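You operate a simulated robot arm through the tools that you are given. There is no shell and no other tool. Be economical: measure what you need, move in short steps, check, and stop when the job is done.

Carry out the task below with a simulated two-armed robot. There is one attempt and no reset: what you move stays moved.

Task
Take the grey cloth from the top of the tabs shelf and leave it on the green plate on the shelf under hopper one. Take the blue cloth from the shelf under hopper one and leave it on the brown sheet there. Put the grey tin on the blue plate on the top of the stacked cartons. Put the black cone on the top of the stacked cartons away on the top of the bagging bench. Fetch the black bolt from the top of the stacked cartons and stand it on the orange card. Take the blue card and put it on the shelf of the straps bench. Take the green card and leave it on the top of the packing bench. Count the film rolls on the top of the strapped cartons, then put as many of the grey weights from the top of the strapped cartons on the shelf under the packing bench. Put the green tin on the top of the jumbo bench away on the top of the issue table. Pull the cones drawer open. Any order will do. Set down upright: black bolt, grey weight.
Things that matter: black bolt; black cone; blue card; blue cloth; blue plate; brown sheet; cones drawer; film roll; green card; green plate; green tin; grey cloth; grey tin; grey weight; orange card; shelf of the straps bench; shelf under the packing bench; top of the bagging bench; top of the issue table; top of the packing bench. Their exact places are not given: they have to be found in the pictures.

Only the result counts: the job must be done as asked and must still hold three seconds after the hand-in. Knocking over, shifting, dropping, spilling or breaking anything else fails it. Flat cloth is picked up by pressing the open fingertips on it (5 to 10 N) and closing them slowly along it; thin cloth reads only 2 to 8 mm in the jaws.

Robot
Two 7-joint arms with two-finger parallel grippers on one trunk, on a base that drives. Base frame: it is fixed to the floor where the robot stands at the start and does not move with it; the origin is under the middle of the robot, x ahead of it, y to its left, z up. Readings come in cm, rad, newtons and seconds.
The left shoulder is at the start at [5, 20.9, 119.6], the right one opposite. With the tool pointing down near the work surface each hand reaches from about 10 to 86 cm from the robot's upright axis, wherever it stands, measured 20 degrees to its own side. Places, roughly: black bolt (3x3x7 cm) [-350, -50, 70]; black cone (9x9x5 cm) [-310, -80, 70]; blue card [-550, -75, 75]; blue cloth (11x7x2 cm) [-70, 60, 80]; blue plate (15x11x1 cm) [-340, -70, 70]; brown sheet (22x17x1 cm) [-80, 80, 80]; cones drawer [-520, 520, 70]; film roll (9x9x25 cm) [-540, -230, 90]; green card [-550, -100, 75]; green plate (15x11x1 cm) [-80, 110, 80]; green tin [750, -100, 75]; grey cloth (11x7x2 cm) [50, 10, 100]; grey tin [-300, -50, 75]; grey weight [-525, -200, 75]; orange card [-350, -25, 75]; shelf of the straps bench [-540, -60, 30]; shelf under the packing bench [-540, 220, 30]; top of the bagging bench [-540, 520, 80]; top of the issue table (86x26 cm) [-394, 778, 86]; top of the packing bench [-540, 220, 80]. Payload 4.4 kg a hand.
The TCP of each hand is the grasp point between the finger pads, 2.3 cm short of the fingertips. In the tool frame z runs along the fingers and y along their closing line. The gripper opens to 9.4 cm. The fingers are 3.8 cm wide and 1 cm thick; the gripper's body (5.4 by 9.6 cm) begins 3.9 cm behind the TCP.
Orientation is told as [roll, pitch, yaw] about the base's x, y, z axes, in that order, counted from this pose: with the fingers straight down and closing along the base's y, the tool's x points along the base's -x, its y along +y and its z along -z.

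Tools
- The arms move only by the tool apply_moves. It takes "left_increments", "right_increments" or both (then of equal length, played together; a hand with none holds still); each is a list of rows, each a list of 7 numbers: the shift along the tool's x, y, z in units of 50 mm (1.0 is 50 mm), then the turn, a rotation vector about the tool's x, y, z in units of 5 degrees (1.0 is 5 degrees), then the gripper command, from -1 (fully open) to 1 (shut), values between in proportion. In form: [[tx, ty, tz, wx, wy, wz, gripper], ...]. A call has 1 to 10 rows; each row shifts and turns the commanded pose from where the row before left it, along the tool's axes as they then stand. A call with a number of a shift or a turn outside -1 to 1 is refused whole. Rows are played at 5 a second. More than 5 cm and 0.15 rad between two rows, or a gripper value outside its range, and nothing of the call is played. Where a pose cannot be reached the arm comes as near as it can. A force on the tool above 40 N (or 10 N above the force at the start of the call, whichever is more), or a blocked arm, ends the call early, and 0.2 s more pass. Each finger travels about 10.8 cm/s and halts on what it meets, pressing with about 29 N; the grip force reading is that of the motor and also rises with nothing between the fingers. The clock runs only during rows and for 0.2 s after the last one: add rows that do not move to give the fingers time. It gives the time, the measured TCP pose, the force on the tool (base axes), the opening and the grip force at its end, in the units of the frame above (readings bear some noise), with the torque about the TCP (base axes, N m) and any sound that the robot's microphone picked up.
- Cameras (640 x 400 px; columns grow to the right, rows downward): "scene" is now at [9.31, 8.31, 136.56]; the picture's right is [0.96, -0.30, 0.00], its down [-0.18, -0.57, -0.81] and it looks along [0.24, 0.77, -0.59] (base axes); focal length 214 px, centre (320, 200). "left" rides on the left gripper at [8.6, -1.6, -7.4] in its tool frame; the picture's right is [0.18, 0.98, 0.00], its down [-0.58, 0.11, -0.81] and it looks along [-0.79, 0.15, 0.59] (tool axes); focal length 243 px, centre (320, 200). "right" rides on the right gripper at [8.6, 1.6, -7.5] in its tool frame; the picture's right is [-0.18, 0.98, 0.00], its down [-0.58, -0.11, -0.81] and it looks along [-0.79, -0.15, 0.59] (tool axes); focal length 243 px, centre (320, 200).
- capture(camera): a new picture of that camera. The clock stands still meanwhile.
- raise_lower(by): slides the trunk up (or, below 0, down) by that many cm; the arms and the scene camera ride with it, the base frame stays. It gives what a move gives, with no picture.
- roll_base(legs): drives the robot by 1 to 6 legs, each [ahead, left, turn to the left] in cm, cm and rad, along the robot's own axes; the way and the turn of a leg run together, so that a leg with both is an arc; at most 150 cm and 3.142 rad a leg. The arms and the cameras ride along, it lands a little off, and it stops where it bumps. It gives what a move gives.
- head_to(pan, tilt): turns the head with the scene camera to pan (to the left, within 1.396 rad either way) and tilt (down, from -0.506 to 1.204), counted from straight ahead of the robot. It gives what a move gives.
- probe_pixels(camera, pixels): for up to 12 pixels [column, row] of the newest picture of that camera ("zoom" is the newest enlarged one), the place [x, y, z] in the base frame of the surface seen there, good to about 0.2 cm. The clock stands still meanwhile.
- inspect(camera, box): a new picture of the part [left, top, right, bottom] of that camera's present view, enlarged. The clock stands still meanwhile.
- finish_job(): hands the job in; it is judged then, once.

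Go step by step. Measure first, check grasps and placings, and put right what went wrong. The budget is 357 turns and 286 pictures, counting those below and the enlarged ones. Unless the task says otherwise, let go and move clear before handing in.

The tools are called after ">>>" as a command line: name --argument value ..., lists and objects as JSON in quotes. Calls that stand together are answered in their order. apply_moves: Moves the arms, as the interface text tells. Its arguments: {"type":"object","properties":{"left_increments":{"type":"array","items":{"type":"array","items":{"type":"number"}}},"right_increments":{"type":"array","items":{"type":"array","items":{"type":"number"}}}},"required":[]} The other tools are called the same way: raise_lower (by) slides the trunk up or down; roll_base (legs) drives the base; head_to (pan, tilt) turns the head that bears the scene camera; capture (camera) takes a picture; probe_pixels (camera, pixels) gives the place of the surface under pixels of a picture; inspect (camera, box) takes an enlarged picture of a part of a camera's view; finish_job () hands the job in.

At the start:

```text
t: 0.0
left_position: [40.15, 42.36, 121.04]
left_tcp_rot: [-0.001, -0.001, -0.001]
left_force: [0.2, 0.7, -0.8]
left_moment: [-0.01, -0.01, 0.03]
left_gripper_width: 9.41
left_gripper_force: 0.0
right_position: [58.7, 5.99, 114.61]
right_tcp_rot: [0.001, -0.001, 0.001]
right_force: [0.6, 0.5, 0.3]
right_moment: [-0.03, 0.0, 0.01]
right_gripper_width: 9.4
right_gripper_force: 0.0
trunk travel left (down, up): [-27.5, 28.8]
robot x, y, heading: [0.08, -0.04, 0.004]
head pan, tilt: [1.271, 0.634]
```

scene: 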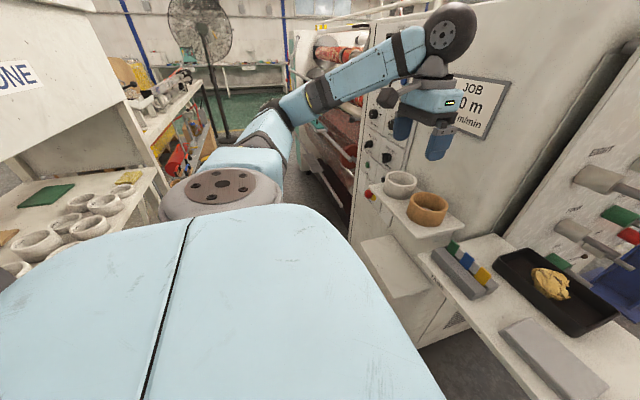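
right: 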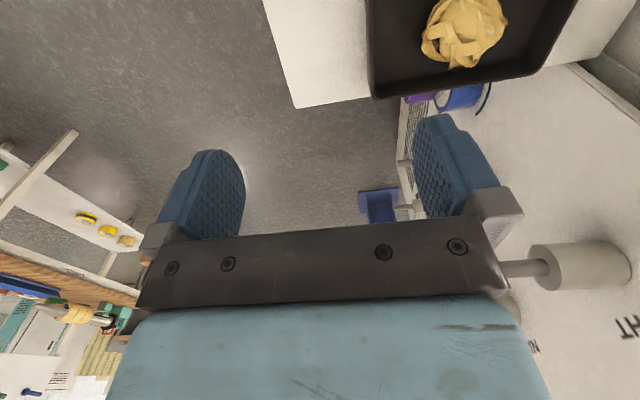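
left: 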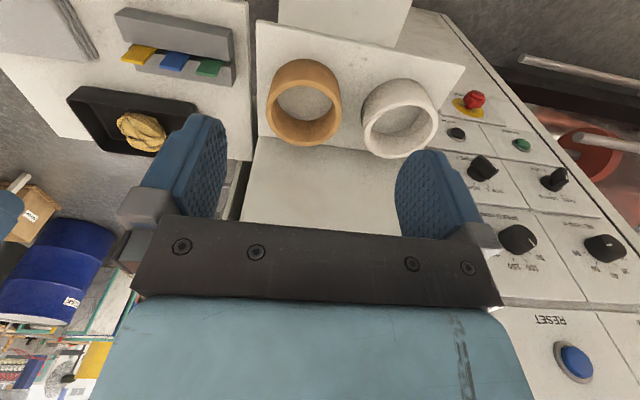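

The pictures show the robot between shelves, with the scene camera looking left. I'll look straight ahead toward the grey cloth at about [50,10,100].

>>> head_to --pan 0.0 --tilt 0.7

>>> capture --camera "scene"

```text
t: 1.4
left_position: [40.29, 42.33, 121.21]
left_tcp_rot: [-0.001, 0.001, -0.001]
left_force: [0.8, 0.4, 0.6]
left_moment: [0.03, 0.0, -0.02]
left_gripper_width: 9.41
left_gripper_force: 0.0
right_position: [58.6, 6.03, 114.5]
right_tcp_rot: [-0.001, -0.001, 0.001]
right_force: [-0.3, -0.7, -0.1]
right_moment: [-0.02, 0.05, -0.01]
right_gripper_width: 9.42
right_gripper_force: 0.1
trunk travel left (down, up): [-27.5, 28.8]
robot x, y, heading: [0.06, 0.14, 0.002]
head pan, tilt: [0.0, 0.7]
```

```text
282 pictures are left
```

scene: 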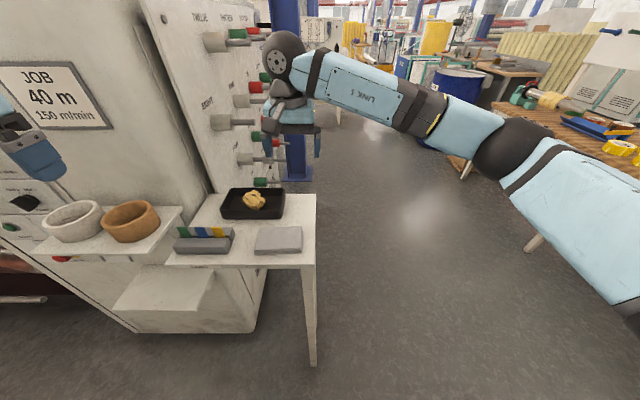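

The grey flat thing at (280,240) should be the cloth on the tabs shelf. I'll zoom in and probe.

>>> inspect --camera "scene" --box '[160, 170, 340, 282]'

>>> probe_pixels --camera "scene" --pixels '[[278, 240], [259, 228], [300, 228], [256, 251], [301, 251], [310, 240], [253, 201], [205, 245], [310, 262], [312, 200], [230, 120]]'

```text
3.56 times, centred on (250, 226) of scene
```

zoom: 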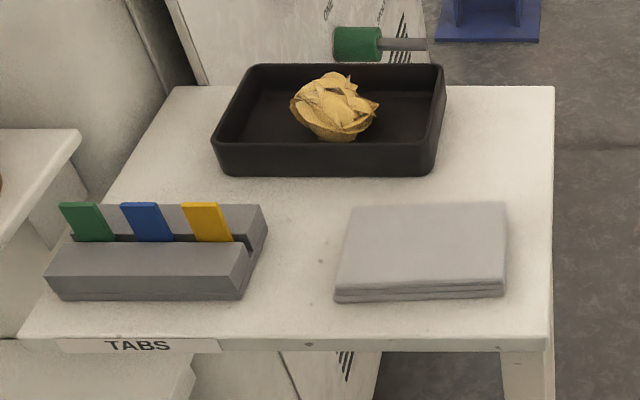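

```text
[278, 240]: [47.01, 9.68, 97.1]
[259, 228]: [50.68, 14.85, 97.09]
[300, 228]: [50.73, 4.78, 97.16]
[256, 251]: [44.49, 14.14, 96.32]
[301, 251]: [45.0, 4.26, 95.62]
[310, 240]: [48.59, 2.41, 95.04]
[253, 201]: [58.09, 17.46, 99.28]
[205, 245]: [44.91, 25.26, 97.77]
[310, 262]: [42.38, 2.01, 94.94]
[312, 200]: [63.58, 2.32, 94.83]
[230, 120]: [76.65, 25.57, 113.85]
```

Grey folded cloth spans x 44–51, y 4–15, top z 97.1, shelf z 95. I'll move the right hand over it and turn 90° so that it closes across the 7 cm side.

>>> apply_moves --right_increments '[[0.74, 0.24, 0, 0, 0, -1, -1], [0.74, 0.24, 0, 0, 0, -1, -1], [0.74, 0.24, 0, 0, 0, -1, -1], [0, 0, 0, 0, 0, -1, -1], [0, 0, 0, 0, 0, -1, -1], [0, 0, 0, 0, 0, -1, -1], [0, 0, 0, 0, 0, -1, -1], [0, 0, 0, 0, 0, -1, -1], [0, 0, 0, 0, 0, -1, -1]]'

>>> apply_moves --right_increments '[[0, 0, 0, 0, 0, -1, -1], [0, 0, 0, 0, 0, -1, -1], [0, 0, 0, 0, 0, -1, -1], [0, 0, 0, 0, 0, -1, -1], [0, 0, 0, 0, 0, -1, -1], [0, 0, 0, 0, 0, -1, -1], [0, 0, 0, 0, 0, -1, -1], [0, 0, 0, 0, 0, -1, -1], [0, 0, 0, 0, 0, -1, -1], [0, 0, 0, 0, 0, 0, -1]]'

>>> capture --camera "scene"

```text
t: 3.5
left_position: [40.16, 42.46, 121.18]
left_tcp_rot: [0.0, 0.0, 0.0]
left_force: [0.0, -0.6, 0.3]
left_moment: [-0.01, 0.03, -0.01]
left_gripper_width: 9.41
left_gripper_force: 0.1
right_position: [47.36, 8.53, 114.58]
right_tcp_rot: [0.0, 0.001, 0.787]
right_force: [-0.4, -0.3, -0.9]
right_moment: [0.01, 0.02, 0.0]
right_gripper_width: 9.41
right_gripper_force: 0.0
trunk travel left (down, up): [-27.5, 28.8]
robot x, y, heading: [0.17, 0.29, 0.004]
head pan, tilt: [0.0, 0.7]
```

```text
t: 5.7
left_position: [40.26, 42.38, 121.14]
left_tcp_rot: [0.001, 0.0, 0.001]
left_force: [0.2, 0.5, -0.6]
left_moment: [0.03, 0.0, 0.0]
left_gripper_width: 9.4
left_gripper_force: 0.1
right_position: [47.37, 8.48, 114.58]
right_tcp_rot: [0.0, -0.002, 1.484]
right_force: [-0.2, 0.5, -1.2]
right_moment: [0.01, 0.02, -0.02]
right_gripper_width: 9.4
right_gripper_force: 0.0
right hand out of reach, approached as far as the arm can: row 9
trunk travel left (down, up): [-27.5, 28.8]
robot x, y, heading: [0.07, 0.14, 0.0]
head pan, tilt: [0.0, 0.7]
```

```text
280 pictures are left
```

scene: 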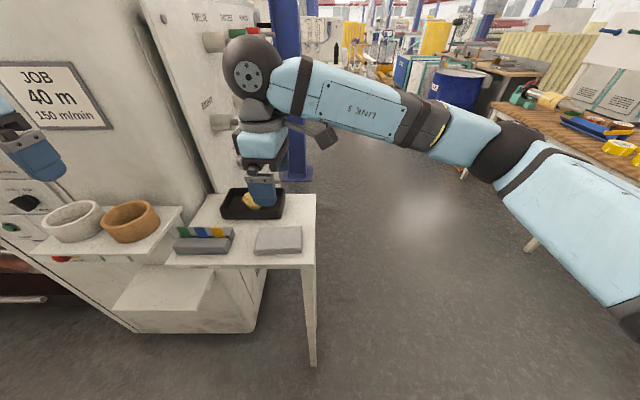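

Right hand is at yaw 85°, centred over the cloth. I'll descend in stages, with fingertips ending just above the shelf.

>>> apply_moves --right_increments '[[-0.2, 0, 0.6, 0, 0, 0, -1], [0, 0, 0.7, 0, 0, 0, -1], [0, 0, 0.7, 0, 0, 0, -1], [0, 0, 0.5, 0, 0, 0, -1], [0, 0, 0, 0, 0, 0, -1]]'

>>> inspect --camera "scene" --box '[160, 170, 340, 282]'

```text
t: 6.8
left_position: [40.2, 42.33, 121.19]
left_tcp_rot: [0.0, 0.001, 0.001]
left_force: [-0.4, 0.1, -0.1]
left_moment: [0.02, -0.02, 0.01]
left_gripper_width: 9.4
left_gripper_force: 0.0
right_position: [47.54, 9.36, 109.66]
right_tcp_rot: [-0.002, -0.001, 1.473]
right_force: [-0.3, 0.1, 0.6]
right_moment: [0.01, -0.04, 0.01]
right_gripper_width: 9.39
right_gripper_force: 0.1
right hand out of reach, approached as far as the arm can: row 2, 3, 4
trunk travel left (down, up): [-27.5, 28.8]
robot x, y, heading: [0.15, -0.15, -0.001]
head pan, tilt: [0.0, 0.7]
```

```text
3.56 times, centred on (250, 226) of scene
```

zoom: 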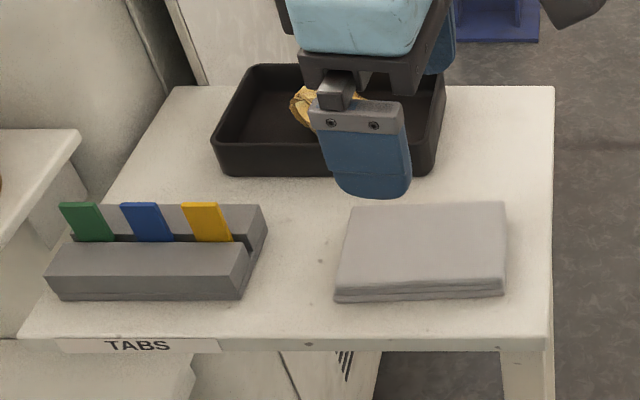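

The arm hits a reach limit at z 109.7 with this yaw. Sliding the trunk down 11.8 cm keeps the joints as they are, so first I'll raise the left hand to keep it clear of the rings.

>>> apply_moves --left_increments '[[0, 0, -0.8, 0, 0, 0, -1], [0, 0, -0.8, 0, 0, 0, -1], [0, 0, -0.8, 0, 0, 0, -1], [0, 0, 0, 0, 0, 0, -1]]'

>>> raise_lower --by -10

>>> inspect --camera "scene" --box '[160, 120, 340, 232]'

```text
t: 7.8
left_position: [40.38, 42.58, 133.12]
left_tcp_rot: [-0.001, 0.002, 0.0]
left_force: [-0.1, -0.5, 0.1]
left_moment: [0.0, 0.02, 0.0]
left_gripper_width: 9.41
left_gripper_force: 0.1
right_position: [47.69, 9.39, 109.54]
right_tcp_rot: [0.0, 0.001, 1.475]
right_force: [0.5, 0.5, 0.4]
right_moment: [-0.02, -0.02, 0.01]
right_gripper_width: 9.42
right_gripper_force: 0.1
trunk travel left (down, up): [-27.5, 28.8]
robot x, y, heading: [-0.13, -0.3, -0.003]
head pan, tilt: [0.0, 0.7]
```

```text
t: 9.2
left_position: [40.32, 42.39, 123.31]
left_tcp_rot: [0.0, 0.0, 0.001]
left_force: [0.8, 0.0, 0.0]
left_moment: [0.03, -0.01, 0.01]
left_gripper_width: 9.38
left_gripper_force: 0.0
right_position: [47.71, 9.27, 99.74]
right_tcp_rot: [-0.001, -0.003, 1.474]
right_force: [0.1, 0.1, 0.5]
right_moment: [0.01, 0.01, -0.02]
right_gripper_width: 9.4
right_gripper_force: 0.0
trunk travel left (down, up): [-17.5, 38.8]
robot x, y, heading: [0.16, -0.11, -0.003]
head pan, tilt: [0.0, 0.7]
```

```text
3.56 times, centred on (250, 176) of scene
```

zoom: 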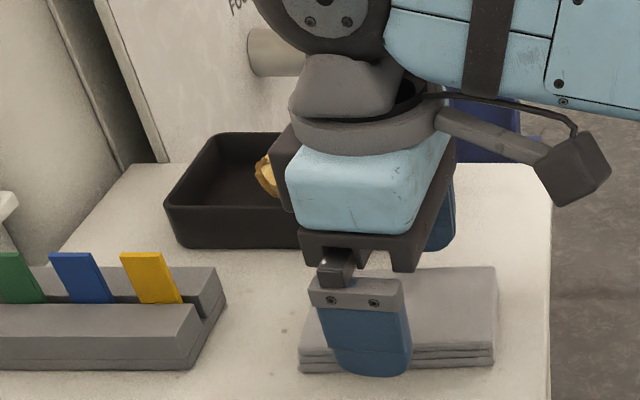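

Fingertips now sit just above the cloth's top and outside its edges. I'll lower 1.8 cm more and close slowly.

>>> raise_lower --by -1.8

>>> apply_moves --right_increments '[[0, 0, 0, 0, 0, 0, -0.7], [0, 0, 0, 0, 0, 0, -0.4], [0, 0, 0, 0, 0, 0, -0.1], [0, 0, 0, 0, 0, 0, 0.2], [0, 0, 0, 0, 0, 0, 0.5], [0, 0, 0, 0, 0, 0, 1], [0, 0, 0, 0, 0, 0, 1], [0, 0, 0, 0, 0, 0, 1]]'

>>> inspect --camera "scene" --box '[160, 120, 340, 232]'

```text
t: 9.8
left_position: [40.29, 42.36, 121.41]
left_tcp_rot: [-0.001, 0.0, 0.001]
left_force: [0.4, -0.2, -0.4]
left_moment: [-0.01, -0.03, -0.04]
left_gripper_width: 9.39
left_gripper_force: 0.1
right_position: [47.68, 9.36, 97.95]
right_tcp_rot: [-0.003, -0.003, 1.474]
right_force: [0.2, 0.4, 0.7]
right_moment: [-0.03, 0.0, -0.02]
right_gripper_width: 9.43
right_gripper_force: 0.1
trunk travel left (down, up): [-15.7, 40.6]
robot x, y, heading: [0.17, 0.15, -0.001]
head pan, tilt: [0.0, 0.7]
```

```text
t: 11.6
left_position: [40.42, 42.4, 121.42]
left_tcp_rot: [0.0, 0.0, 0.0]
left_force: [-0.4, -0.5, -0.2]
left_moment: [0.03, -0.02, -0.03]
left_gripper_width: 9.41
left_gripper_force: 0.0
right_position: [47.54, 9.26, 97.84]
right_tcp_rot: [0.001, 0.002, 1.474]
right_force: [0.2, -0.7, -1.0]
right_moment: [0.01, 0.03, -0.04]
right_gripper_width: 7.13
right_gripper_force: 28.9
trunk travel left (down, up): [-15.7, 40.6]
robot x, y, heading: [0.1, -0.02, 0.003]
head pan, tilt: [0.0, 0.7]
```

```text
3.56 times, centred on (250, 176) of scene
```

zoom: 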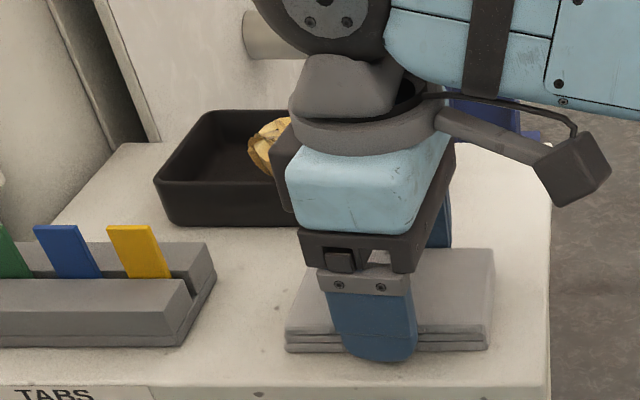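

Gripped firmly at 7.13 cm, so the cloth behaves as a folded block. I'll lift the trunk and check.

>>> raise_lower --by 14

>>> head_to --pan 1.39 --tilt 0.5

>>> capture --camera "scene"

>>> capture --camera "right"

```text
t: 13.3
left_position: [40.28, 42.37, 135.43]
left_tcp_rot: [0.001, 0.001, 0.0]
left_force: [-0.4, -0.5, -0.9]
left_moment: [-0.02, -0.01, -0.03]
left_gripper_width: 9.38
left_gripper_force: 0.1
right_position: [47.56, 9.3, 111.96]
right_tcp_rot: [0.0, -0.001, 1.476]
right_force: [0.5, 0.3, -1.0]
right_moment: [-0.03, -0.03, 0.02]
right_gripper_width: 7.07
right_gripper_force: 28.3
trunk travel left (down, up): [-29.7, 26.6]
robot x, y, heading: [0.03, -0.07, -0.003]
head pan, tilt: [0.0, 0.7]
```

```text
t: 14.8
left_position: [40.28, 42.44, 135.5]
left_tcp_rot: [0.0, 0.001, 0.002]
left_force: [-0.6, -0.3, 0.4]
left_moment: [-0.03, 0.02, 0.0]
left_gripper_width: 9.39
left_gripper_force: 0.1
right_position: [47.62, 9.32, 111.78]
right_tcp_rot: [0.0, 0.001, 1.474]
right_force: [0.3, 0.0, 0.1]
right_moment: [0.0, -0.03, -0.01]
right_gripper_width: 7.02
right_gripper_force: 29.0
trunk travel left (down, up): [-29.7, 26.6]
robot x, y, heading: [0.38, 0.09, -0.004]
head pan, tilt: [1.389, 0.499]
```

```text
276 pictures are left
```

scene: 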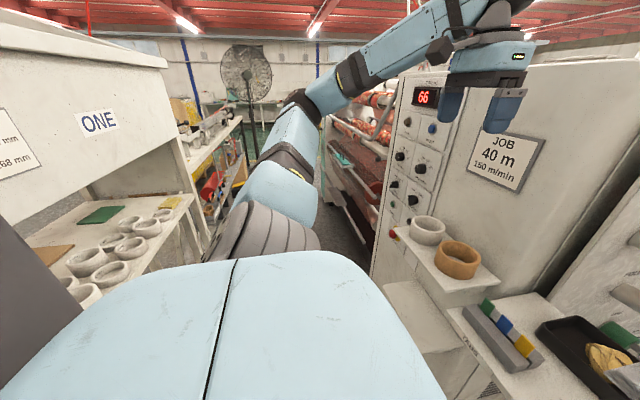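

```text
275 pictures are left
```

right: 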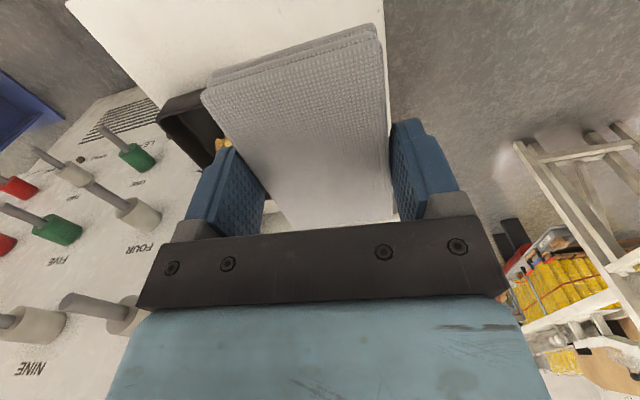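

The cloth is held. I'll probe the hopper shelf, plate, sheet and machine faces to plan the drive.

>>> probe_pixels --camera "scene" --pixels '[[100, 215], [172, 202], [55, 252], [135, 240], [205, 262], [182, 195], [70, 190], [150, 70], [400, 280], [410, 110], [470, 305], [20, 290]]'

>>> head_to --pan -1.39 --tilt 0.5

>>> capture --camera "scene"

```text
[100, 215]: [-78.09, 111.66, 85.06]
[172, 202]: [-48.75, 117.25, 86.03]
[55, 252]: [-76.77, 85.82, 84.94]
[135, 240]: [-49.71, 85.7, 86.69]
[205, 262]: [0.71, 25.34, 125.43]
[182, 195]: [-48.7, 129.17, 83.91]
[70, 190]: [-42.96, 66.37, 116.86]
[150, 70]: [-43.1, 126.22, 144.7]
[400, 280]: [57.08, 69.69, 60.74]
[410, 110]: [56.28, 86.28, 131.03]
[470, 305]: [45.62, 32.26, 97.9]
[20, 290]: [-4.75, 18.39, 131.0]
```

```text
t: 17.3
left_position: [40.32, 42.31, 135.47]
left_tcp_rot: [-0.001, 0.0, 0.001]
left_force: [0.6, -0.8, 0.1]
left_moment: [0.0, -0.03, 0.01]
left_gripper_width: 9.4
left_gripper_force: 0.0
right_position: [47.61, 9.21, 111.91]
right_tcp_rot: [0.002, 0.001, 1.476]
right_force: [-0.4, 0.6, -0.1]
right_moment: [0.03, -0.01, -0.01]
right_gripper_width: 6.92
right_gripper_force: 29.2
trunk travel left (down, up): [-29.7, 26.6]
robot x, y, heading: [-0.24, 0.05, -0.0]
head pan, tilt: [-1.389, 0.499]
```

```text
274 pictures are left
```

scene: 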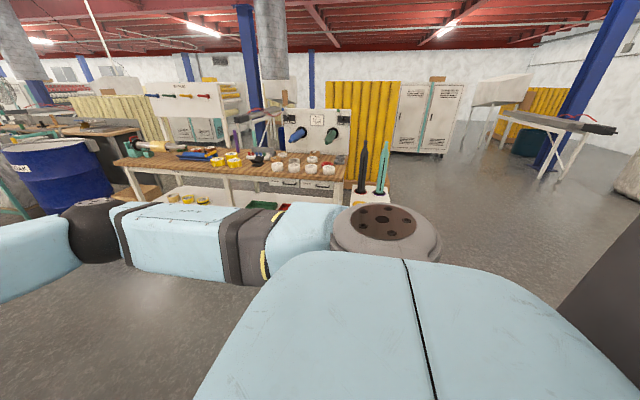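

Right side shows open floor and a wooden bench. I'll probe for free space before turning around.

>>> probe_pixels --camera "scene" --pixels '[[240, 175], [130, 165], [380, 195], [60, 180], [500, 250], [450, 200], [120, 320], [330, 185], [600, 240], [540, 150]]'

>>> head_to --pan 1.39 --tilt 0.9

>>> capture --camera "scene"

```text
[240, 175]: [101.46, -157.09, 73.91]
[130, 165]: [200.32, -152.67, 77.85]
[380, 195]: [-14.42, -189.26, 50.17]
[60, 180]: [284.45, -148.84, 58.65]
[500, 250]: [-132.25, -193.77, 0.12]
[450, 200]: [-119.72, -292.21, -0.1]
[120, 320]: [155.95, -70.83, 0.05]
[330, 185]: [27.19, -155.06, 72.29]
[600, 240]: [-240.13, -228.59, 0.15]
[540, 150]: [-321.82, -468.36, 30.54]
```

```text
t: 19.7
left_position: [40.43, 42.46, 135.41]
left_tcp_rot: [0.0, 0.0, 0.0]
left_force: [0.4, 0.3, 0.2]
left_moment: [-0.01, 0.01, 0.01]
left_gripper_width: 9.43
left_gripper_force: 0.0
right_position: [47.63, 9.39, 111.86]
right_tcp_rot: [0.0, -0.001, 1.474]
right_force: [-1.3, 0.7, -0.6]
right_moment: [0.01, 0.02, 0.02]
right_gripper_width: 6.85
right_gripper_force: 28.6
trunk travel left (down, up): [-29.7, 26.6]
robot x, y, heading: [-0.19, 0.1, 0.001]
head pan, tilt: [1.389, 0.901]
```

```text
273 pictures are left
```

scene: 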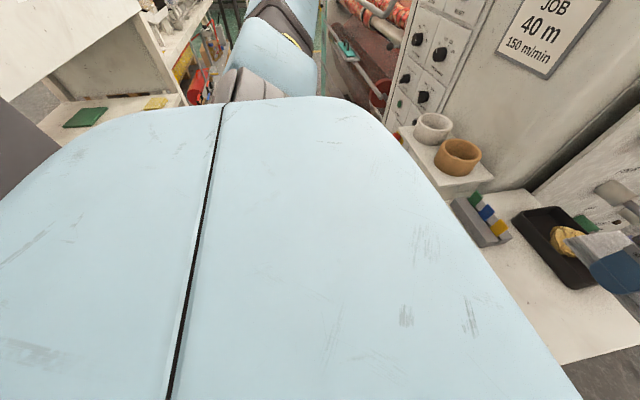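

There's open floor to the right (bench edge at y≈-150). I'll shift right 60 cm and turn left π/2 in two steps, then look.

>>> roll_base --legs '[[0, -60, 0], [0, 0, 1.57]]'

>>> head_to --pan 0.9 --tilt 0.4

>>> capture --camera "scene"

```text
t: 29.3
left_position: [-41.9, -19.63, 135.41]
left_tcp_rot: [0.0, 0.0, 1.558]
left_force: [-0.2, 0.2, -0.1]
left_moment: [-0.02, -0.02, 0.02]
left_gripper_width: 9.4
left_gripper_force: 0.2
right_position: [-8.67, -12.86, 111.85]
right_tcp_rot: [0.0, 0.001, 3.032]
right_force: [0.1, -0.4, -0.3]
right_moment: [0.01, 0.01, 0.01]
right_gripper_width: 6.68
right_gripper_force: 28.7
trunk travel left (down, up): [-29.7, 26.6]
robot x, y, heading: [-0.06, -60.36, 1.557]
head pan, tilt: [1.389, 0.901]
```

```text
t: 30.2
left_position: [-41.85, -19.55, 135.52]
left_tcp_rot: [-0.001, 0.001, 1.558]
left_force: [-0.4, 0.4, -0.5]
left_moment: [0.0, 0.0, -0.02]
left_gripper_width: 9.4
left_gripper_force: 0.1
right_position: [-8.57, -12.92, 111.8]
right_tcp_rot: [0.001, -0.001, 3.031]
right_force: [0.6, -0.7, -0.5]
right_moment: [-0.02, 0.02, -0.01]
right_gripper_width: 6.7
right_gripper_force: 28.7
trunk travel left (down, up): [-29.7, 26.6]
robot x, y, heading: [0.36, -60.73, 1.551]
head pan, tilt: [0.901, 0.4]
```

```text
272 pictures are left
```

scene: 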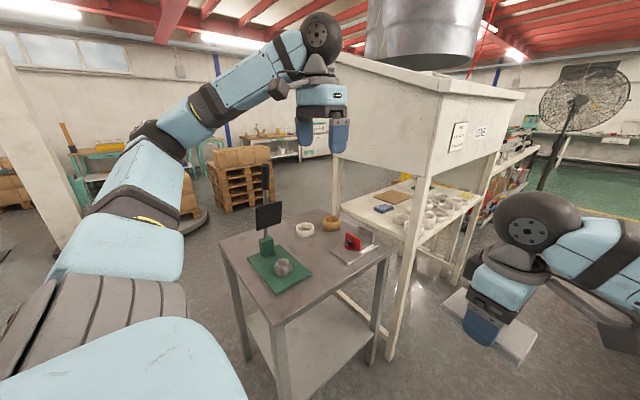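

Now I see hopper one with the shelf under it, blue cloth at (384,209) and a side table in front. I'll probe the hopper's lower edge, its legs and the shelf.

>>> probe_pixels --camera "scene" --pixels '[[425, 172], [350, 160], [384, 209], [395, 193], [430, 185], [405, 240], [480, 190], [340, 210], [490, 155], [320, 215], [385, 250], [395, 330]]'

>>> inspect --camera "scene" --box '[320, 120, 560, 270]'

```text
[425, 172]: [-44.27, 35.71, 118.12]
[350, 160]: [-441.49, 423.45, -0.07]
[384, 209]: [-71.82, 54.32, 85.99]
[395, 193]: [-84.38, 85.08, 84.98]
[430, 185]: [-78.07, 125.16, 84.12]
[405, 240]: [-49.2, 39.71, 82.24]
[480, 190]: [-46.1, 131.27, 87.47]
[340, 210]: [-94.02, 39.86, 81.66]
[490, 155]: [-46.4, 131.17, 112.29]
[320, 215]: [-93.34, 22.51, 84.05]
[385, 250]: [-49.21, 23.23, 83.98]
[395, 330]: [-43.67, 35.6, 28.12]
```

```text
2.67 times, centred on (440, 195) of scene
```

zoom: 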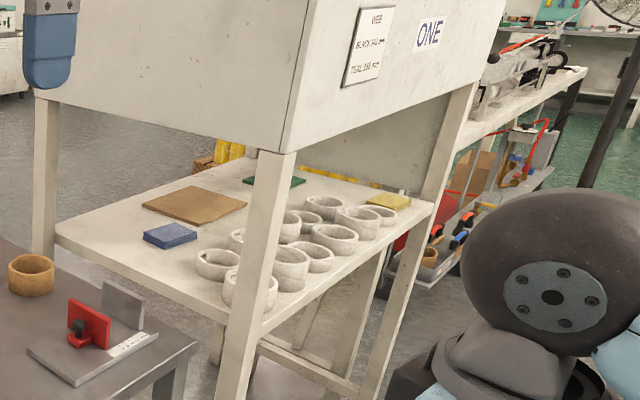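

Shelf z≈84 with the hopper underside at z≈118, so clearance is 34 cm. I'll measure how tall the wrist is above the TCP using the left hand.

>>> probe_pixels --camera "scene" --pixels '[[322, 14], [322, 40], [320, 70], [325, 95], [308, 142], [284, 50], [250, 80], [278, 90], [540, 200], [490, 325], [590, 245]]'

>>> inspect --camera "scene" --box '[220, 0, 380, 100]'

```text
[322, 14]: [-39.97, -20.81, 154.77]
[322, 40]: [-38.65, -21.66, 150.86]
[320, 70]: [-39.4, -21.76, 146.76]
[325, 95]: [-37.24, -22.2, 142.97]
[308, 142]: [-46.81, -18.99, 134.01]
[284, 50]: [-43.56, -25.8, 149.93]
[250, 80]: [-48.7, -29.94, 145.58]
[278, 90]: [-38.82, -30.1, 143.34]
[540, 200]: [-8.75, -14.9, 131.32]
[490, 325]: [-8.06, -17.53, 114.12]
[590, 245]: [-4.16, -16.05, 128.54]
```

```text
4.00 times, centred on (300, 50) of scene
```

zoom: 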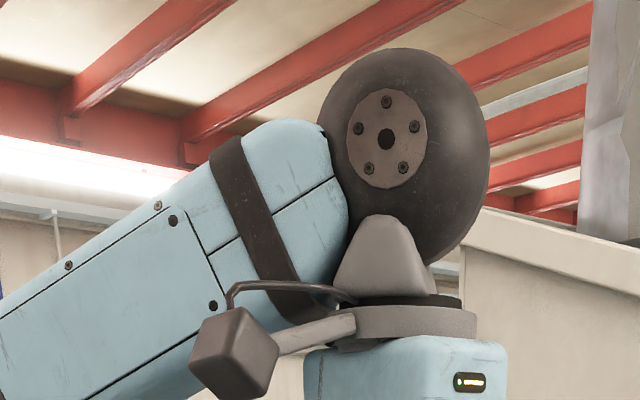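

Wrist top is only 20 cm above the TCP, so a vertical tool fits under the hopper. Access from the back (x<-94) avoids the rings. I'll look left to check that the way is free.

>>> head_to --pan 1.39 --tilt 0.45

>>> capture --camera "scene"

>>> probe_pixels --camera "scene" --pixels '[[440, 260], [470, 200], [400, 180], [330, 220], [280, 220], [560, 250], [390, 230]]'

```text
t: 31.2
left_position: [-41.76, -19.55, 135.49]
left_tcp_rot: [0.0, -0.001, 1.556]
left_force: [-1.1, 0.3, 0.9]
left_moment: [-0.03, 0.0, 0.06]
left_gripper_width: 9.42
left_gripper_force: 0.0
right_position: [-8.66, -12.77, 111.92]
right_tcp_rot: [0.0, 0.0, 3.032]
right_force: [0.9, 0.6, -0.3]
right_moment: [-0.02, 0.04, -0.04]
right_gripper_width: 6.69
right_gripper_force: 29.3
trunk travel left (down, up): [-29.7, 26.6]
robot x, y, heading: [0.16, -60.59, 1.556]
head pan, tilt: [1.389, 0.45]
```

```text
269 pictures are left
```

scene: 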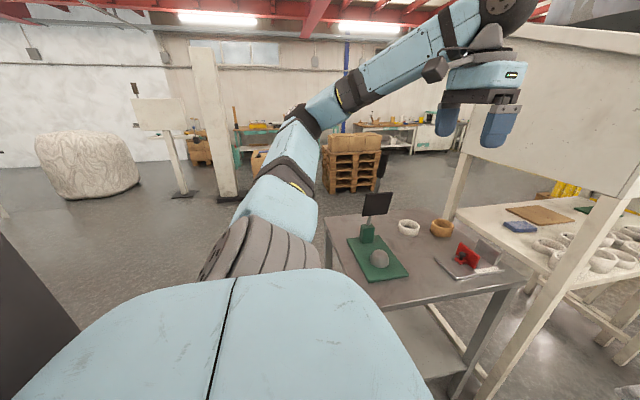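

```text
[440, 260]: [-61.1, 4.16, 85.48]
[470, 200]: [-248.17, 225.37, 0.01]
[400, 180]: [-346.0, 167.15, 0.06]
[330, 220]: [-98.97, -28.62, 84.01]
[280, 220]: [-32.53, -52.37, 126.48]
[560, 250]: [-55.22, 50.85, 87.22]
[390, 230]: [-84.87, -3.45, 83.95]
```

Side table spans x -99..-50, y -28..30. I'll back off 30 cm, move left 170, go ahead, then look again.

>>> roll_base --legs '[[-30, 0, 0], [0, 90, 0], [0, 90, 0], [60, 0, 0]]'

>>> head_to --pan -0.5 --tilt 0.45

>>> capture --camera "scene"

```text
t: 51.9
left_position: [-222.2, 12.61, 135.47]
left_tcp_rot: [0.002, -0.001, 1.58]
left_force: [-0.1, 0.1, -0.8]
left_moment: [0.0, 0.02, 0.0]
left_gripper_width: 9.39
left_gripper_force: 0.1
right_position: [-188.95, 20.14, 111.84]
right_tcp_rot: [-0.002, -0.002, 3.053]
right_force: [0.1, 0.2, 0.5]
right_moment: [-0.01, 0.01, 0.01]
right_gripper_width: 6.68
right_gripper_force: 28.8
trunk travel left (down, up): [-29.7, 26.6]
robot x, y, heading: [-179.18, -27.36, 1.58]
head pan, tilt: [1.389, 0.45]
```

```text
t: 53.8
left_position: [-222.07, 12.63, 135.4]
left_tcp_rot: [0.001, 0.0, 1.581]
left_force: [0.6, 0.0, -0.2]
left_moment: [-0.02, 0.01, -0.01]
left_gripper_width: 9.37
left_gripper_force: 0.0
right_position: [-189.01, 20.03, 111.95]
right_tcp_rot: [-0.001, 0.0, 3.053]
right_force: [0.5, 0.6, 0.1]
right_moment: [0.0, 0.03, 0.0]
right_gripper_width: 6.7
right_gripper_force: 29.1
trunk travel left (down, up): [-29.7, 26.6]
robot x, y, heading: [-179.48, -27.27, 1.58]
head pan, tilt: [-0.499, 0.45]
```

```text
268 pictures are left
```

scene: 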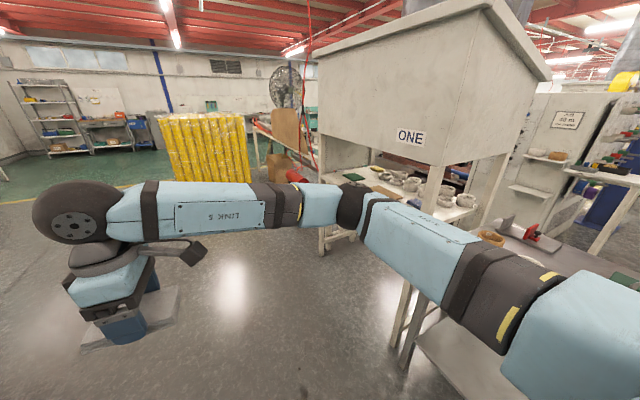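

Back side looks open, with a yellow stack and a red hanging cable nearby. I'll probe these.

>>> probe_pixels --camera "scene" --pixels '[[200, 170], [245, 160], [308, 100], [296, 176], [285, 135], [325, 160], [352, 178], [290, 165], [335, 235], [195, 185]]'

>>> inspect --camera "scene" --box '[230, 90, 470, 240]'

```text
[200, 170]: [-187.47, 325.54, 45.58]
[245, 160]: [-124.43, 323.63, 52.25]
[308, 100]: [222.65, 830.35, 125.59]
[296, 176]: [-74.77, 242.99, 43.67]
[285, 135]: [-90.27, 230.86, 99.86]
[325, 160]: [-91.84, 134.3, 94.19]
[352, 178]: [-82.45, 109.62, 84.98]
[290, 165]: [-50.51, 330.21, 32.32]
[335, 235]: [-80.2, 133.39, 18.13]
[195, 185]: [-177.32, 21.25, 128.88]
```

```text
2.67 times, centred on (350, 165) of scene
```

zoom: 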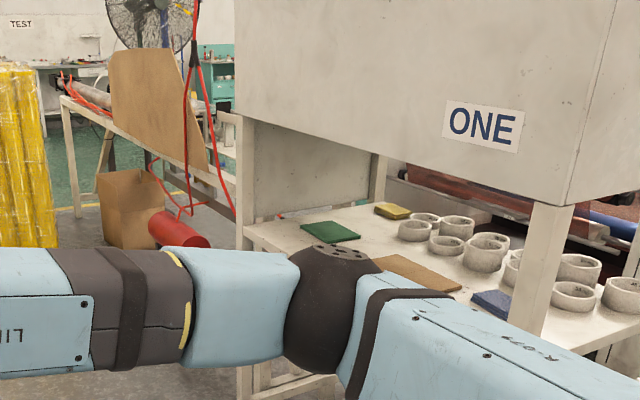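

Space behind the hopper is free. I'll retract the left hand 20 cm, turn right to face +x and drive near the back edge of the shelf.

>>> apply_moves --left_increments '[[0.8, 0, 0, 0, 0, 0, -1], [0.8, 0, 0, 0, 0, 0, -1], [0.8, 0, 0, 0, 0, 0, -1], [0.8, 0, 0, 0, 0, 0, -1], [0.8, 0, 0, 0, 0, 0, -1]]'

>>> roll_base --legs '[[110, 0, 0], [0, 0, -1.58]]'

>>> head_to --pan 0.1 --tilt 0.5

>>> capture --camera "scene"

```text
t: 55.0
left_position: [-216.88, -4.44, 133.8]
left_tcp_rot: [-0.001, 0.0, 1.582]
left_force: [-0.5, 0.5, -0.7]
left_moment: [0.03, -0.01, 0.01]
left_gripper_width: 9.38
left_gripper_force: 0.1
left hand out of reach, approached as far as the arm can: row 2, 3, 4, 5
right_position: [-189.03, 20.02, 111.93]
right_tcp_rot: [-0.003, -0.002, 3.055]
right_force: [-0.4, 0.2, -1.9]
right_moment: [0.02, 0.01, 0.01]
right_gripper_width: 6.67
right_gripper_force: 28.6
trunk travel left (down, up): [-29.7, 26.6]
robot x, y, heading: [-179.39, -27.36, 1.575]
head pan, tilt: [-0.499, 0.45]
```

```text
t: 64.5
left_position: [-155.47, 118.78, 133.76]
left_tcp_rot: [-0.002, 0.0, -0.033]
left_force: [0.8, -0.3, 0.4]
left_moment: [0.0, 0.06, -0.01]
left_gripper_width: 9.39
left_gripper_force: 0.0
right_position: [-132.23, 89.88, 111.97]
right_tcp_rot: [0.001, -0.001, 1.441]
right_force: [-0.2, -0.4, -1.2]
right_moment: [0.0, 0.01, 0.01]
right_gripper_width: 6.71
right_gripper_force: 29.5
trunk travel left (down, up): [-29.7, 26.6]
robot x, y, heading: [-179.93, 82.24, -0.029]
head pan, tilt: [-0.499, 0.45]
```

```text
t: 65.5
left_position: [-155.24, 118.7, 133.84]
left_tcp_rot: [-0.001, 0.0, -0.031]
left_force: [0.5, -0.4, -0.4]
left_moment: [-0.05, -0.03, -0.02]
left_gripper_width: 9.42
left_gripper_force: 0.1
right_position: [-132.1, 89.78, 111.79]
right_tcp_rot: [-0.001, -0.001, 1.442]
right_force: [-0.2, 0.4, -0.3]
right_moment: [0.0, -0.02, 0.01]
right_gripper_width: 6.67
right_gripper_force: 29.1
trunk travel left (down, up): [-29.7, 26.6]
robot x, y, heading: [-179.88, 82.06, -0.036]
head pan, tilt: [0.099, 0.499]
```

```text
266 pictures are left
```

scene: 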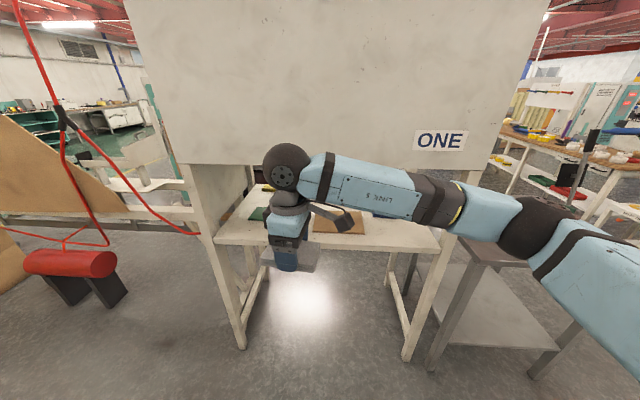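

I'll lower the trunk 18.5 cm, which brings the hand to z≈93.3 with its wrist dome below the hopper at 118, and look under.

>>> raise_lower --by -18.5

>>> head_to --pan 0.15 --tilt 0.4

>>> capture --camera "scene"

>>> inspect --camera "scene" --box '[180, 140, 460, 315]'

```text
t: 67.5
left_position: [-155.39, 118.64, 115.32]
left_tcp_rot: [-0.001, -0.001, -0.033]
left_force: [-0.7, -0.3, 0.2]
left_moment: [-0.04, 0.0, 0.0]
left_gripper_width: 9.42
left_gripper_force: 0.0
right_position: [-132.21, 89.85, 93.41]
right_tcp_rot: [-0.001, -0.002, 1.443]
right_force: [0.3, 0.4, -0.6]
right_moment: [0.02, -0.02, 0.0]
right_gripper_width: 6.68
right_gripper_force: 29.3
trunk travel left (down, up): [-11.2, 45.1]
robot x, y, heading: [-180.14, 81.98, -0.039]
head pan, tilt: [0.099, 0.499]
```

```text
t: 68.2
left_position: [-155.43, 118.7, 115.22]
left_tcp_rot: [0.0, 0.0, -0.033]
left_force: [-0.5, 0.2, 0.0]
left_moment: [-0.02, 0.04, 0.01]
left_gripper_width: 9.38
left_gripper_force: 0.1
right_position: [-132.2, 89.83, 93.36]
right_tcp_rot: [-0.002, -0.001, 1.441]
right_force: [-0.1, -0.8, -0.2]
right_moment: [0.0, 0.01, -0.01]
right_gripper_width: 6.69
right_gripper_force: 28.9
trunk travel left (down, up): [-11.2, 45.1]
robot x, y, heading: [-179.85, 82.11, -0.031]
head pan, tilt: [0.15, 0.4]
```

```text
265 pictures are left
```

scene: 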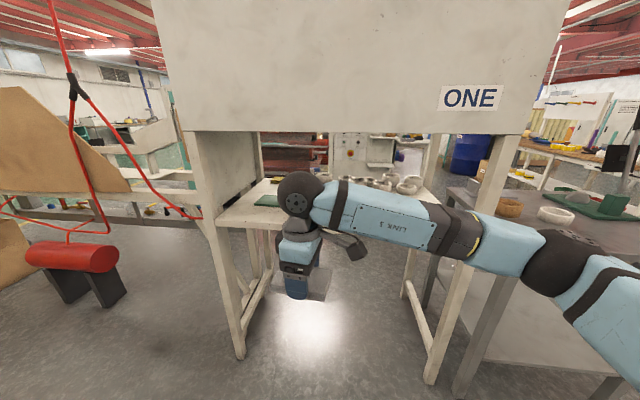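

```text
2.29 times, centred on (320, 228) of scene
```

zoom: 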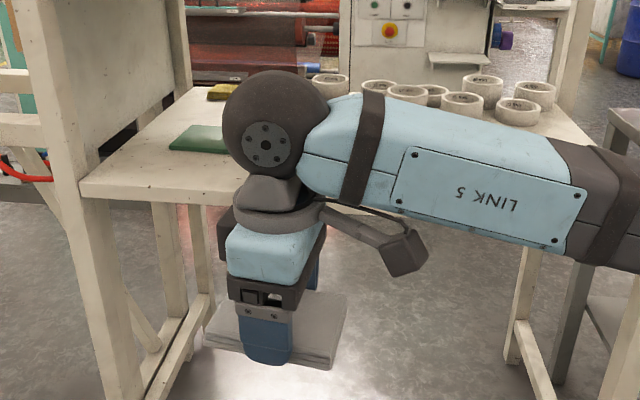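

Plate's visible at zoom (205,138). I'll probe its corners and the hopper bottom edge.

>>> probe_pixels --camera "zoom" --pixels '[[170, 146], [190, 127], [226, 127], [230, 152], [200, 138], [222, 92], [265, 85], [370, 95], [500, 125], [90, 185], [210, 130]]'

>>> probe_pixels --camera "scene" --pixels '[[300, 128], [190, 130], [230, 128], [420, 133], [215, 222]]'

```text
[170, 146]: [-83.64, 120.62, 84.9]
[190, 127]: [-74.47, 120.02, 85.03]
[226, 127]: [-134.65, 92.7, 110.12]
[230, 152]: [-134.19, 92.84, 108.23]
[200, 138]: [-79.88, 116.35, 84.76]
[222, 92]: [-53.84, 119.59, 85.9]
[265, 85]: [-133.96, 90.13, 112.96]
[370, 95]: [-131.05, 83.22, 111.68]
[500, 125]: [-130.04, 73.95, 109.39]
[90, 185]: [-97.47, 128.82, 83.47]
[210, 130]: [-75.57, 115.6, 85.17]
```

```text
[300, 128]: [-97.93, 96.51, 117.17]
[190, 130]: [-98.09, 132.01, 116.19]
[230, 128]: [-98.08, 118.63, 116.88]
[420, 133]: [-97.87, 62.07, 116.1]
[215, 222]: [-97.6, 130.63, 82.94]
```

Plate centre is about (-79,113), 15 cm along y. Before sidestepping left I'll check the red cable.

>>> probe_pixels --camera "scene" --pixels '[[72, 86], [72, 80], [72, 255], [71, 150], [100, 190], [110, 120], [20, 130]]'

>>> head_to --pan 0.9 --tilt 0.5

>>> capture --camera "scene"

```text
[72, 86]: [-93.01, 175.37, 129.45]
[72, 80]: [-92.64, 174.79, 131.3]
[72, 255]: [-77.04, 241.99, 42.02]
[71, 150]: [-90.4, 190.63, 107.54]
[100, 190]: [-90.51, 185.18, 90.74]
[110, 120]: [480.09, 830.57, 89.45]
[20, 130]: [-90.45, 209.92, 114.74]
```

```text
t: 69.3
left_position: [-155.31, 118.85, 115.42]
left_tcp_rot: [-0.002, 0.0, -0.034]
left_force: [-0.1, 0.0, 0.2]
left_moment: [-0.02, -0.01, 0.02]
left_gripper_width: 9.42
left_gripper_force: 0.0
right_position: [-132.21, 89.8, 93.32]
right_tcp_rot: [0.001, -0.002, 1.442]
right_force: [-0.4, -0.3, -0.4]
right_moment: [-0.01, 0.03, -0.03]
right_gripper_width: 6.69
right_gripper_force: 28.9
trunk travel left (down, up): [-11.2, 45.1]
robot x, y, heading: [-179.74, 82.21, -0.035]
head pan, tilt: [0.901, 0.499]
```

```text
263 pictures are left
```

scene: 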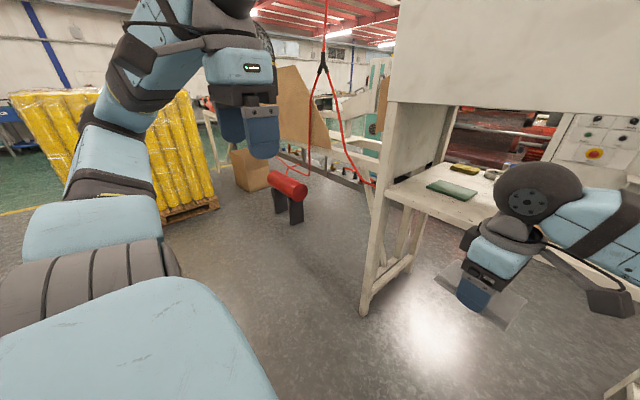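

Cable stays at x≈-92, y>170, clear of my path. I'll sidestep left, square up and go ahead so the hand comes to the shelf edge.

>>> roll_base --legs '[[0, 23, 0.035], [32, 0, 0]]'

>>> head_to --pan 0.15 --tilt 0.5

>>> capture --camera "scene"

```text
t: 73.7
left_position: [-123.84, 142.44, 115.35]
left_tcp_rot: [-0.001, 0.0, 0.009]
left_force: [1.1, -0.3, -0.9]
left_moment: [-0.02, -0.01, -0.01]
left_gripper_width: 9.38
left_gripper_force: 0.1
right_position: [-99.51, 114.52, 93.29]
right_tcp_rot: [0.0, 0.001, 1.484]
right_force: [0.1, 1.0, -0.8]
right_moment: [0.0, 0.02, 0.01]
right_gripper_width: 6.68
right_gripper_force: 28.7
trunk travel left (down, up): [-11.2, 45.1]
robot x, y, heading: [-146.81, 104.77, 0.008]
head pan, tilt: [0.901, 0.499]
```

```text
t: 74.8
left_position: [-123.83, 142.45, 115.22]
left_tcp_rot: [0.0, -0.001, 0.007]
left_force: [-0.5, -0.1, 0.1]
left_moment: [-0.01, 0.01, 0.02]
left_gripper_width: 9.38
left_gripper_force: 0.1
right_position: [-99.44, 114.48, 93.33]
right_tcp_rot: [-0.002, -0.001, 1.484]
right_force: [-0.2, -0.2, -0.4]
right_moment: [0.02, 0.02, 0.0]
right_gripper_width: 6.71
right_gripper_force: 29.2
trunk travel left (down, up): [-11.2, 45.1]
robot x, y, heading: [-146.89, 104.88, 0.006]
head pan, tilt: [0.15, 0.499]
```

```text
262 pictures are left
```

scene: 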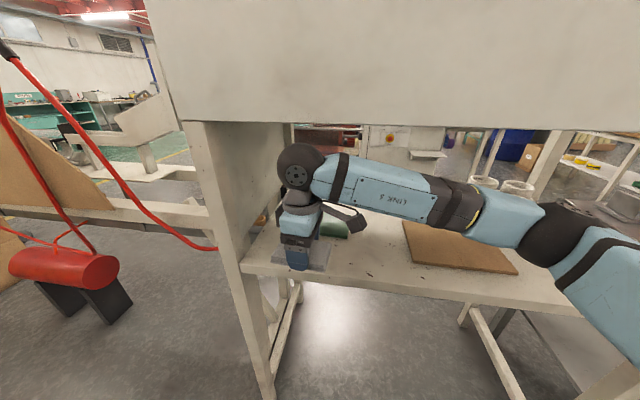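

Hand is at (-99.5,114.5), so I need +20 in x and -2 in y. I'll lower the trunk 2 cm and extend the arm under the hopper.

>>> raise_lower --by -1.8

>>> apply_moves --right_increments '[[0.2, -0.8, 0, 0, 0, 0, 1], [0.2, -0.8, 0, 0, 0, 0, 1], [0, -0.8, 0, 0, 0, 0, 1], [0, -0.8, 0, 0, 0, 0, 1], [0, -0.8, 0, 0, 0, 0, 1], [0, 0, 0, 0, 0, 0, 1]]'

>>> inspect --camera "scene" --box '[180, 120, 460, 295]'

```text
t: 75.4
left_position: [-124.02, 142.36, 113.43]
left_tcp_rot: [0.0, 0.001, 0.01]
left_force: [0.1, -0.6, -0.2]
left_moment: [0.0, -0.02, -0.03]
left_gripper_width: 9.41
left_gripper_force: 0.0
right_position: [-99.43, 114.54, 91.63]
right_tcp_rot: [-0.002, -0.001, 1.484]
right_force: [0.6, 0.0, -0.3]
right_moment: [0.02, -0.02, 0.0]
right_gripper_width: 6.7
right_gripper_force: 29.2
trunk travel left (down, up): [-9.4, 46.9]
robot x, y, heading: [-146.89, 104.74, 0.011]
head pan, tilt: [0.15, 0.499]
```

```text
t: 76.8
left_position: [-123.89, 142.4, 113.51]
left_tcp_rot: [0.001, 0.001, 0.01]
left_force: [0.2, -0.4, -0.3]
left_moment: [-0.01, 0.01, 0.02]
left_gripper_width: 9.4
left_gripper_force: 0.0
right_position: [-99.41, 114.48, 91.58]
right_tcp_rot: [-0.001, -0.003, 1.482]
right_force: [0.4, -0.2, -0.5]
right_moment: [0.0, 0.04, 0.02]
right_gripper_width: 6.7
right_gripper_force: 28.6
right hand out of reach, approached as far as the arm can: row 1, 2, 3, 4, 5
trunk travel left (down, up): [-9.4, 46.9]
robot x, y, heading: [-147.01, 104.46, 0.009]
head pan, tilt: [0.15, 0.499]
```

```text
2.29 times, centred on (320, 208) of scene
```

zoom: 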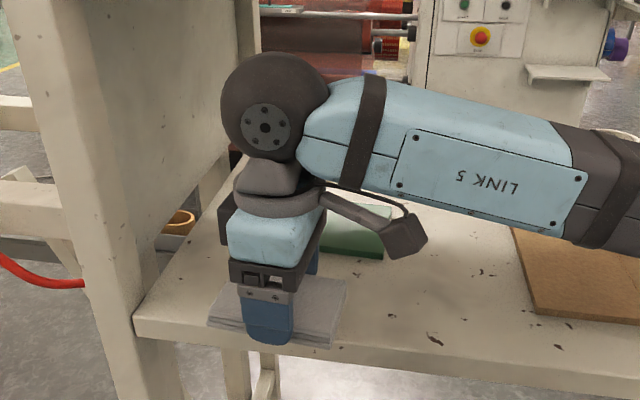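

Yaw 85° is at the wrist limit. I'll ease the yaw by 20° (the cloth still fits on the plate) and extend again.

>>> apply_moves --right_increments '[[0, 0, 0, 0, 0, 1, 1], [0, 0, 0, 0, 0, 1, 1], [0, 0, 0, 0, 0, 1, 1], [0, 0, 0, 0, 0, 1, 1], [-0.272, -0.773, 0, 0, 0, 0, 1], [-0.272, -0.773, 0, 0, 0, 0, 1], [-0.272, -0.773, 0, 0, 0, 0, 1], [0, 0, 0, 0, 0, 0, 1]]'

```text
t: 78.6
left_position: [-123.87, 142.51, 113.51]
left_tcp_rot: [0.001, 0.001, 0.008]
left_force: [0.5, 0.5, 0.5]
left_moment: [0.04, -0.01, 0.0]
left_gripper_width: 9.4
left_gripper_force: 0.1
right_position: [-87.27, 113.77, 91.51]
right_tcp_rot: [0.0, -0.002, 1.135]
right_force: [-0.8, -0.3, -0.6]
right_moment: [0.03, 0.03, 0.04]
right_gripper_width: 6.67
right_gripper_force: 29.3
trunk travel left (down, up): [-9.4, 46.9]
robot x, y, heading: [-146.62, 104.82, 0.009]
head pan, tilt: [0.15, 0.499]
```

It works. I'll continue the last 8 cm and look.

>>> apply_moves --right_increments '[[-0.257, -0.785, 0, 0, 0, 0, 1], [-0.257, -0.785, 0, 0, 0, 0, 1], [0, 0, 0, 0, 0, -1, 1], [0, 0, 0, 0, 0, -1, 1], [0, 0, 0, 0, 0, -1, 1], [0, 0, 0, 0, 0, 0, 1]]'

>>> inspect --camera "scene" --box '[180, 120, 460, 295]'

>>> capture --camera "right"

```text
t: 80.0
left_position: [-123.85, 142.4, 113.48]
left_tcp_rot: [-0.001, 0.001, 0.008]
left_force: [0.1, -0.1, -0.3]
left_moment: [-0.04, -0.01, -0.02]
left_gripper_width: 9.38
left_gripper_force: 0.1
right_position: [-86.4, 113.66, 91.5]
right_tcp_rot: [0.0, -0.002, 1.133]
right_force: [0.0, 0.0, -0.9]
right_moment: [-0.02, 0.0, 0.01]
right_gripper_width: 6.7
right_gripper_force: 29.5
right hand out of reach, approached as far as the arm can: row 1, 2, 3, 4, 5
trunk travel left (down, up): [-9.4, 46.9]
robot x, y, heading: [-147.06, 104.42, 0.012]
head pan, tilt: [0.15, 0.499]
```

```text
2.29 times, centred on (320, 208) of scene
```

zoom: 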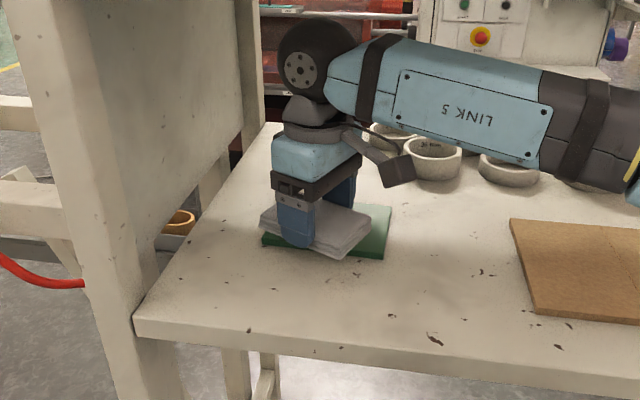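

```text
259 pictures are left
```

right: 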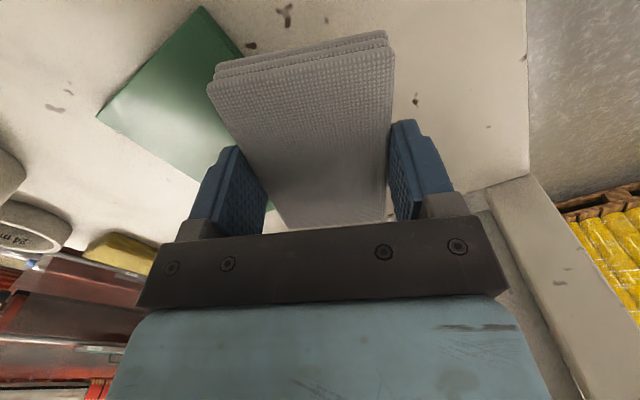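

Again at the limit; the remaining ~7.5 cm is safest by base. I'll nudge ahead 7.3 cm.

>>> roll_base --legs '[[7.3, -0.6, 0]]'

>>> inspect --camera "scene" --box '[180, 120, 460, 295]'

>>> capture --camera "right"

```text
t: 81.0
left_position: [-116.13, 141.86, 113.54]
left_tcp_rot: [-0.001, 0.001, 0.006]
left_force: [1.0, -0.1, 0.4]
left_moment: [-0.02, 0.05, 0.04]
left_gripper_width: 9.39
left_gripper_force: 0.1
right_position: [-78.76, 113.05, 91.54]
right_tcp_rot: [0.0, -0.001, 1.133]
right_force: [0.2, 0.2, -0.7]
right_moment: [-0.04, 0.02, 0.01]
right_gripper_width: 6.69
right_gripper_force: 29.3
trunk travel left (down, up): [-9.4, 46.9]
robot x, y, heading: [-139.27, 104.25, 0.007]
head pan, tilt: [0.15, 0.499]
```

```text
2.29 times, centred on (320, 208) of scene
```

zoom: 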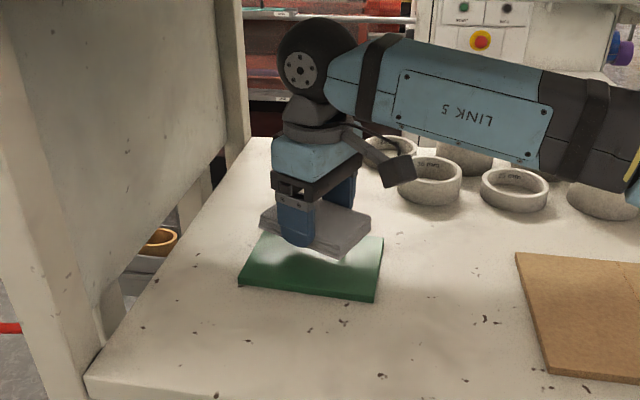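

```text
257 pictures are left
```

right: 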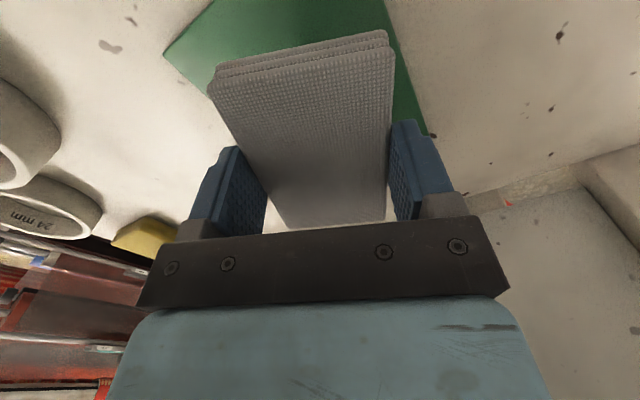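

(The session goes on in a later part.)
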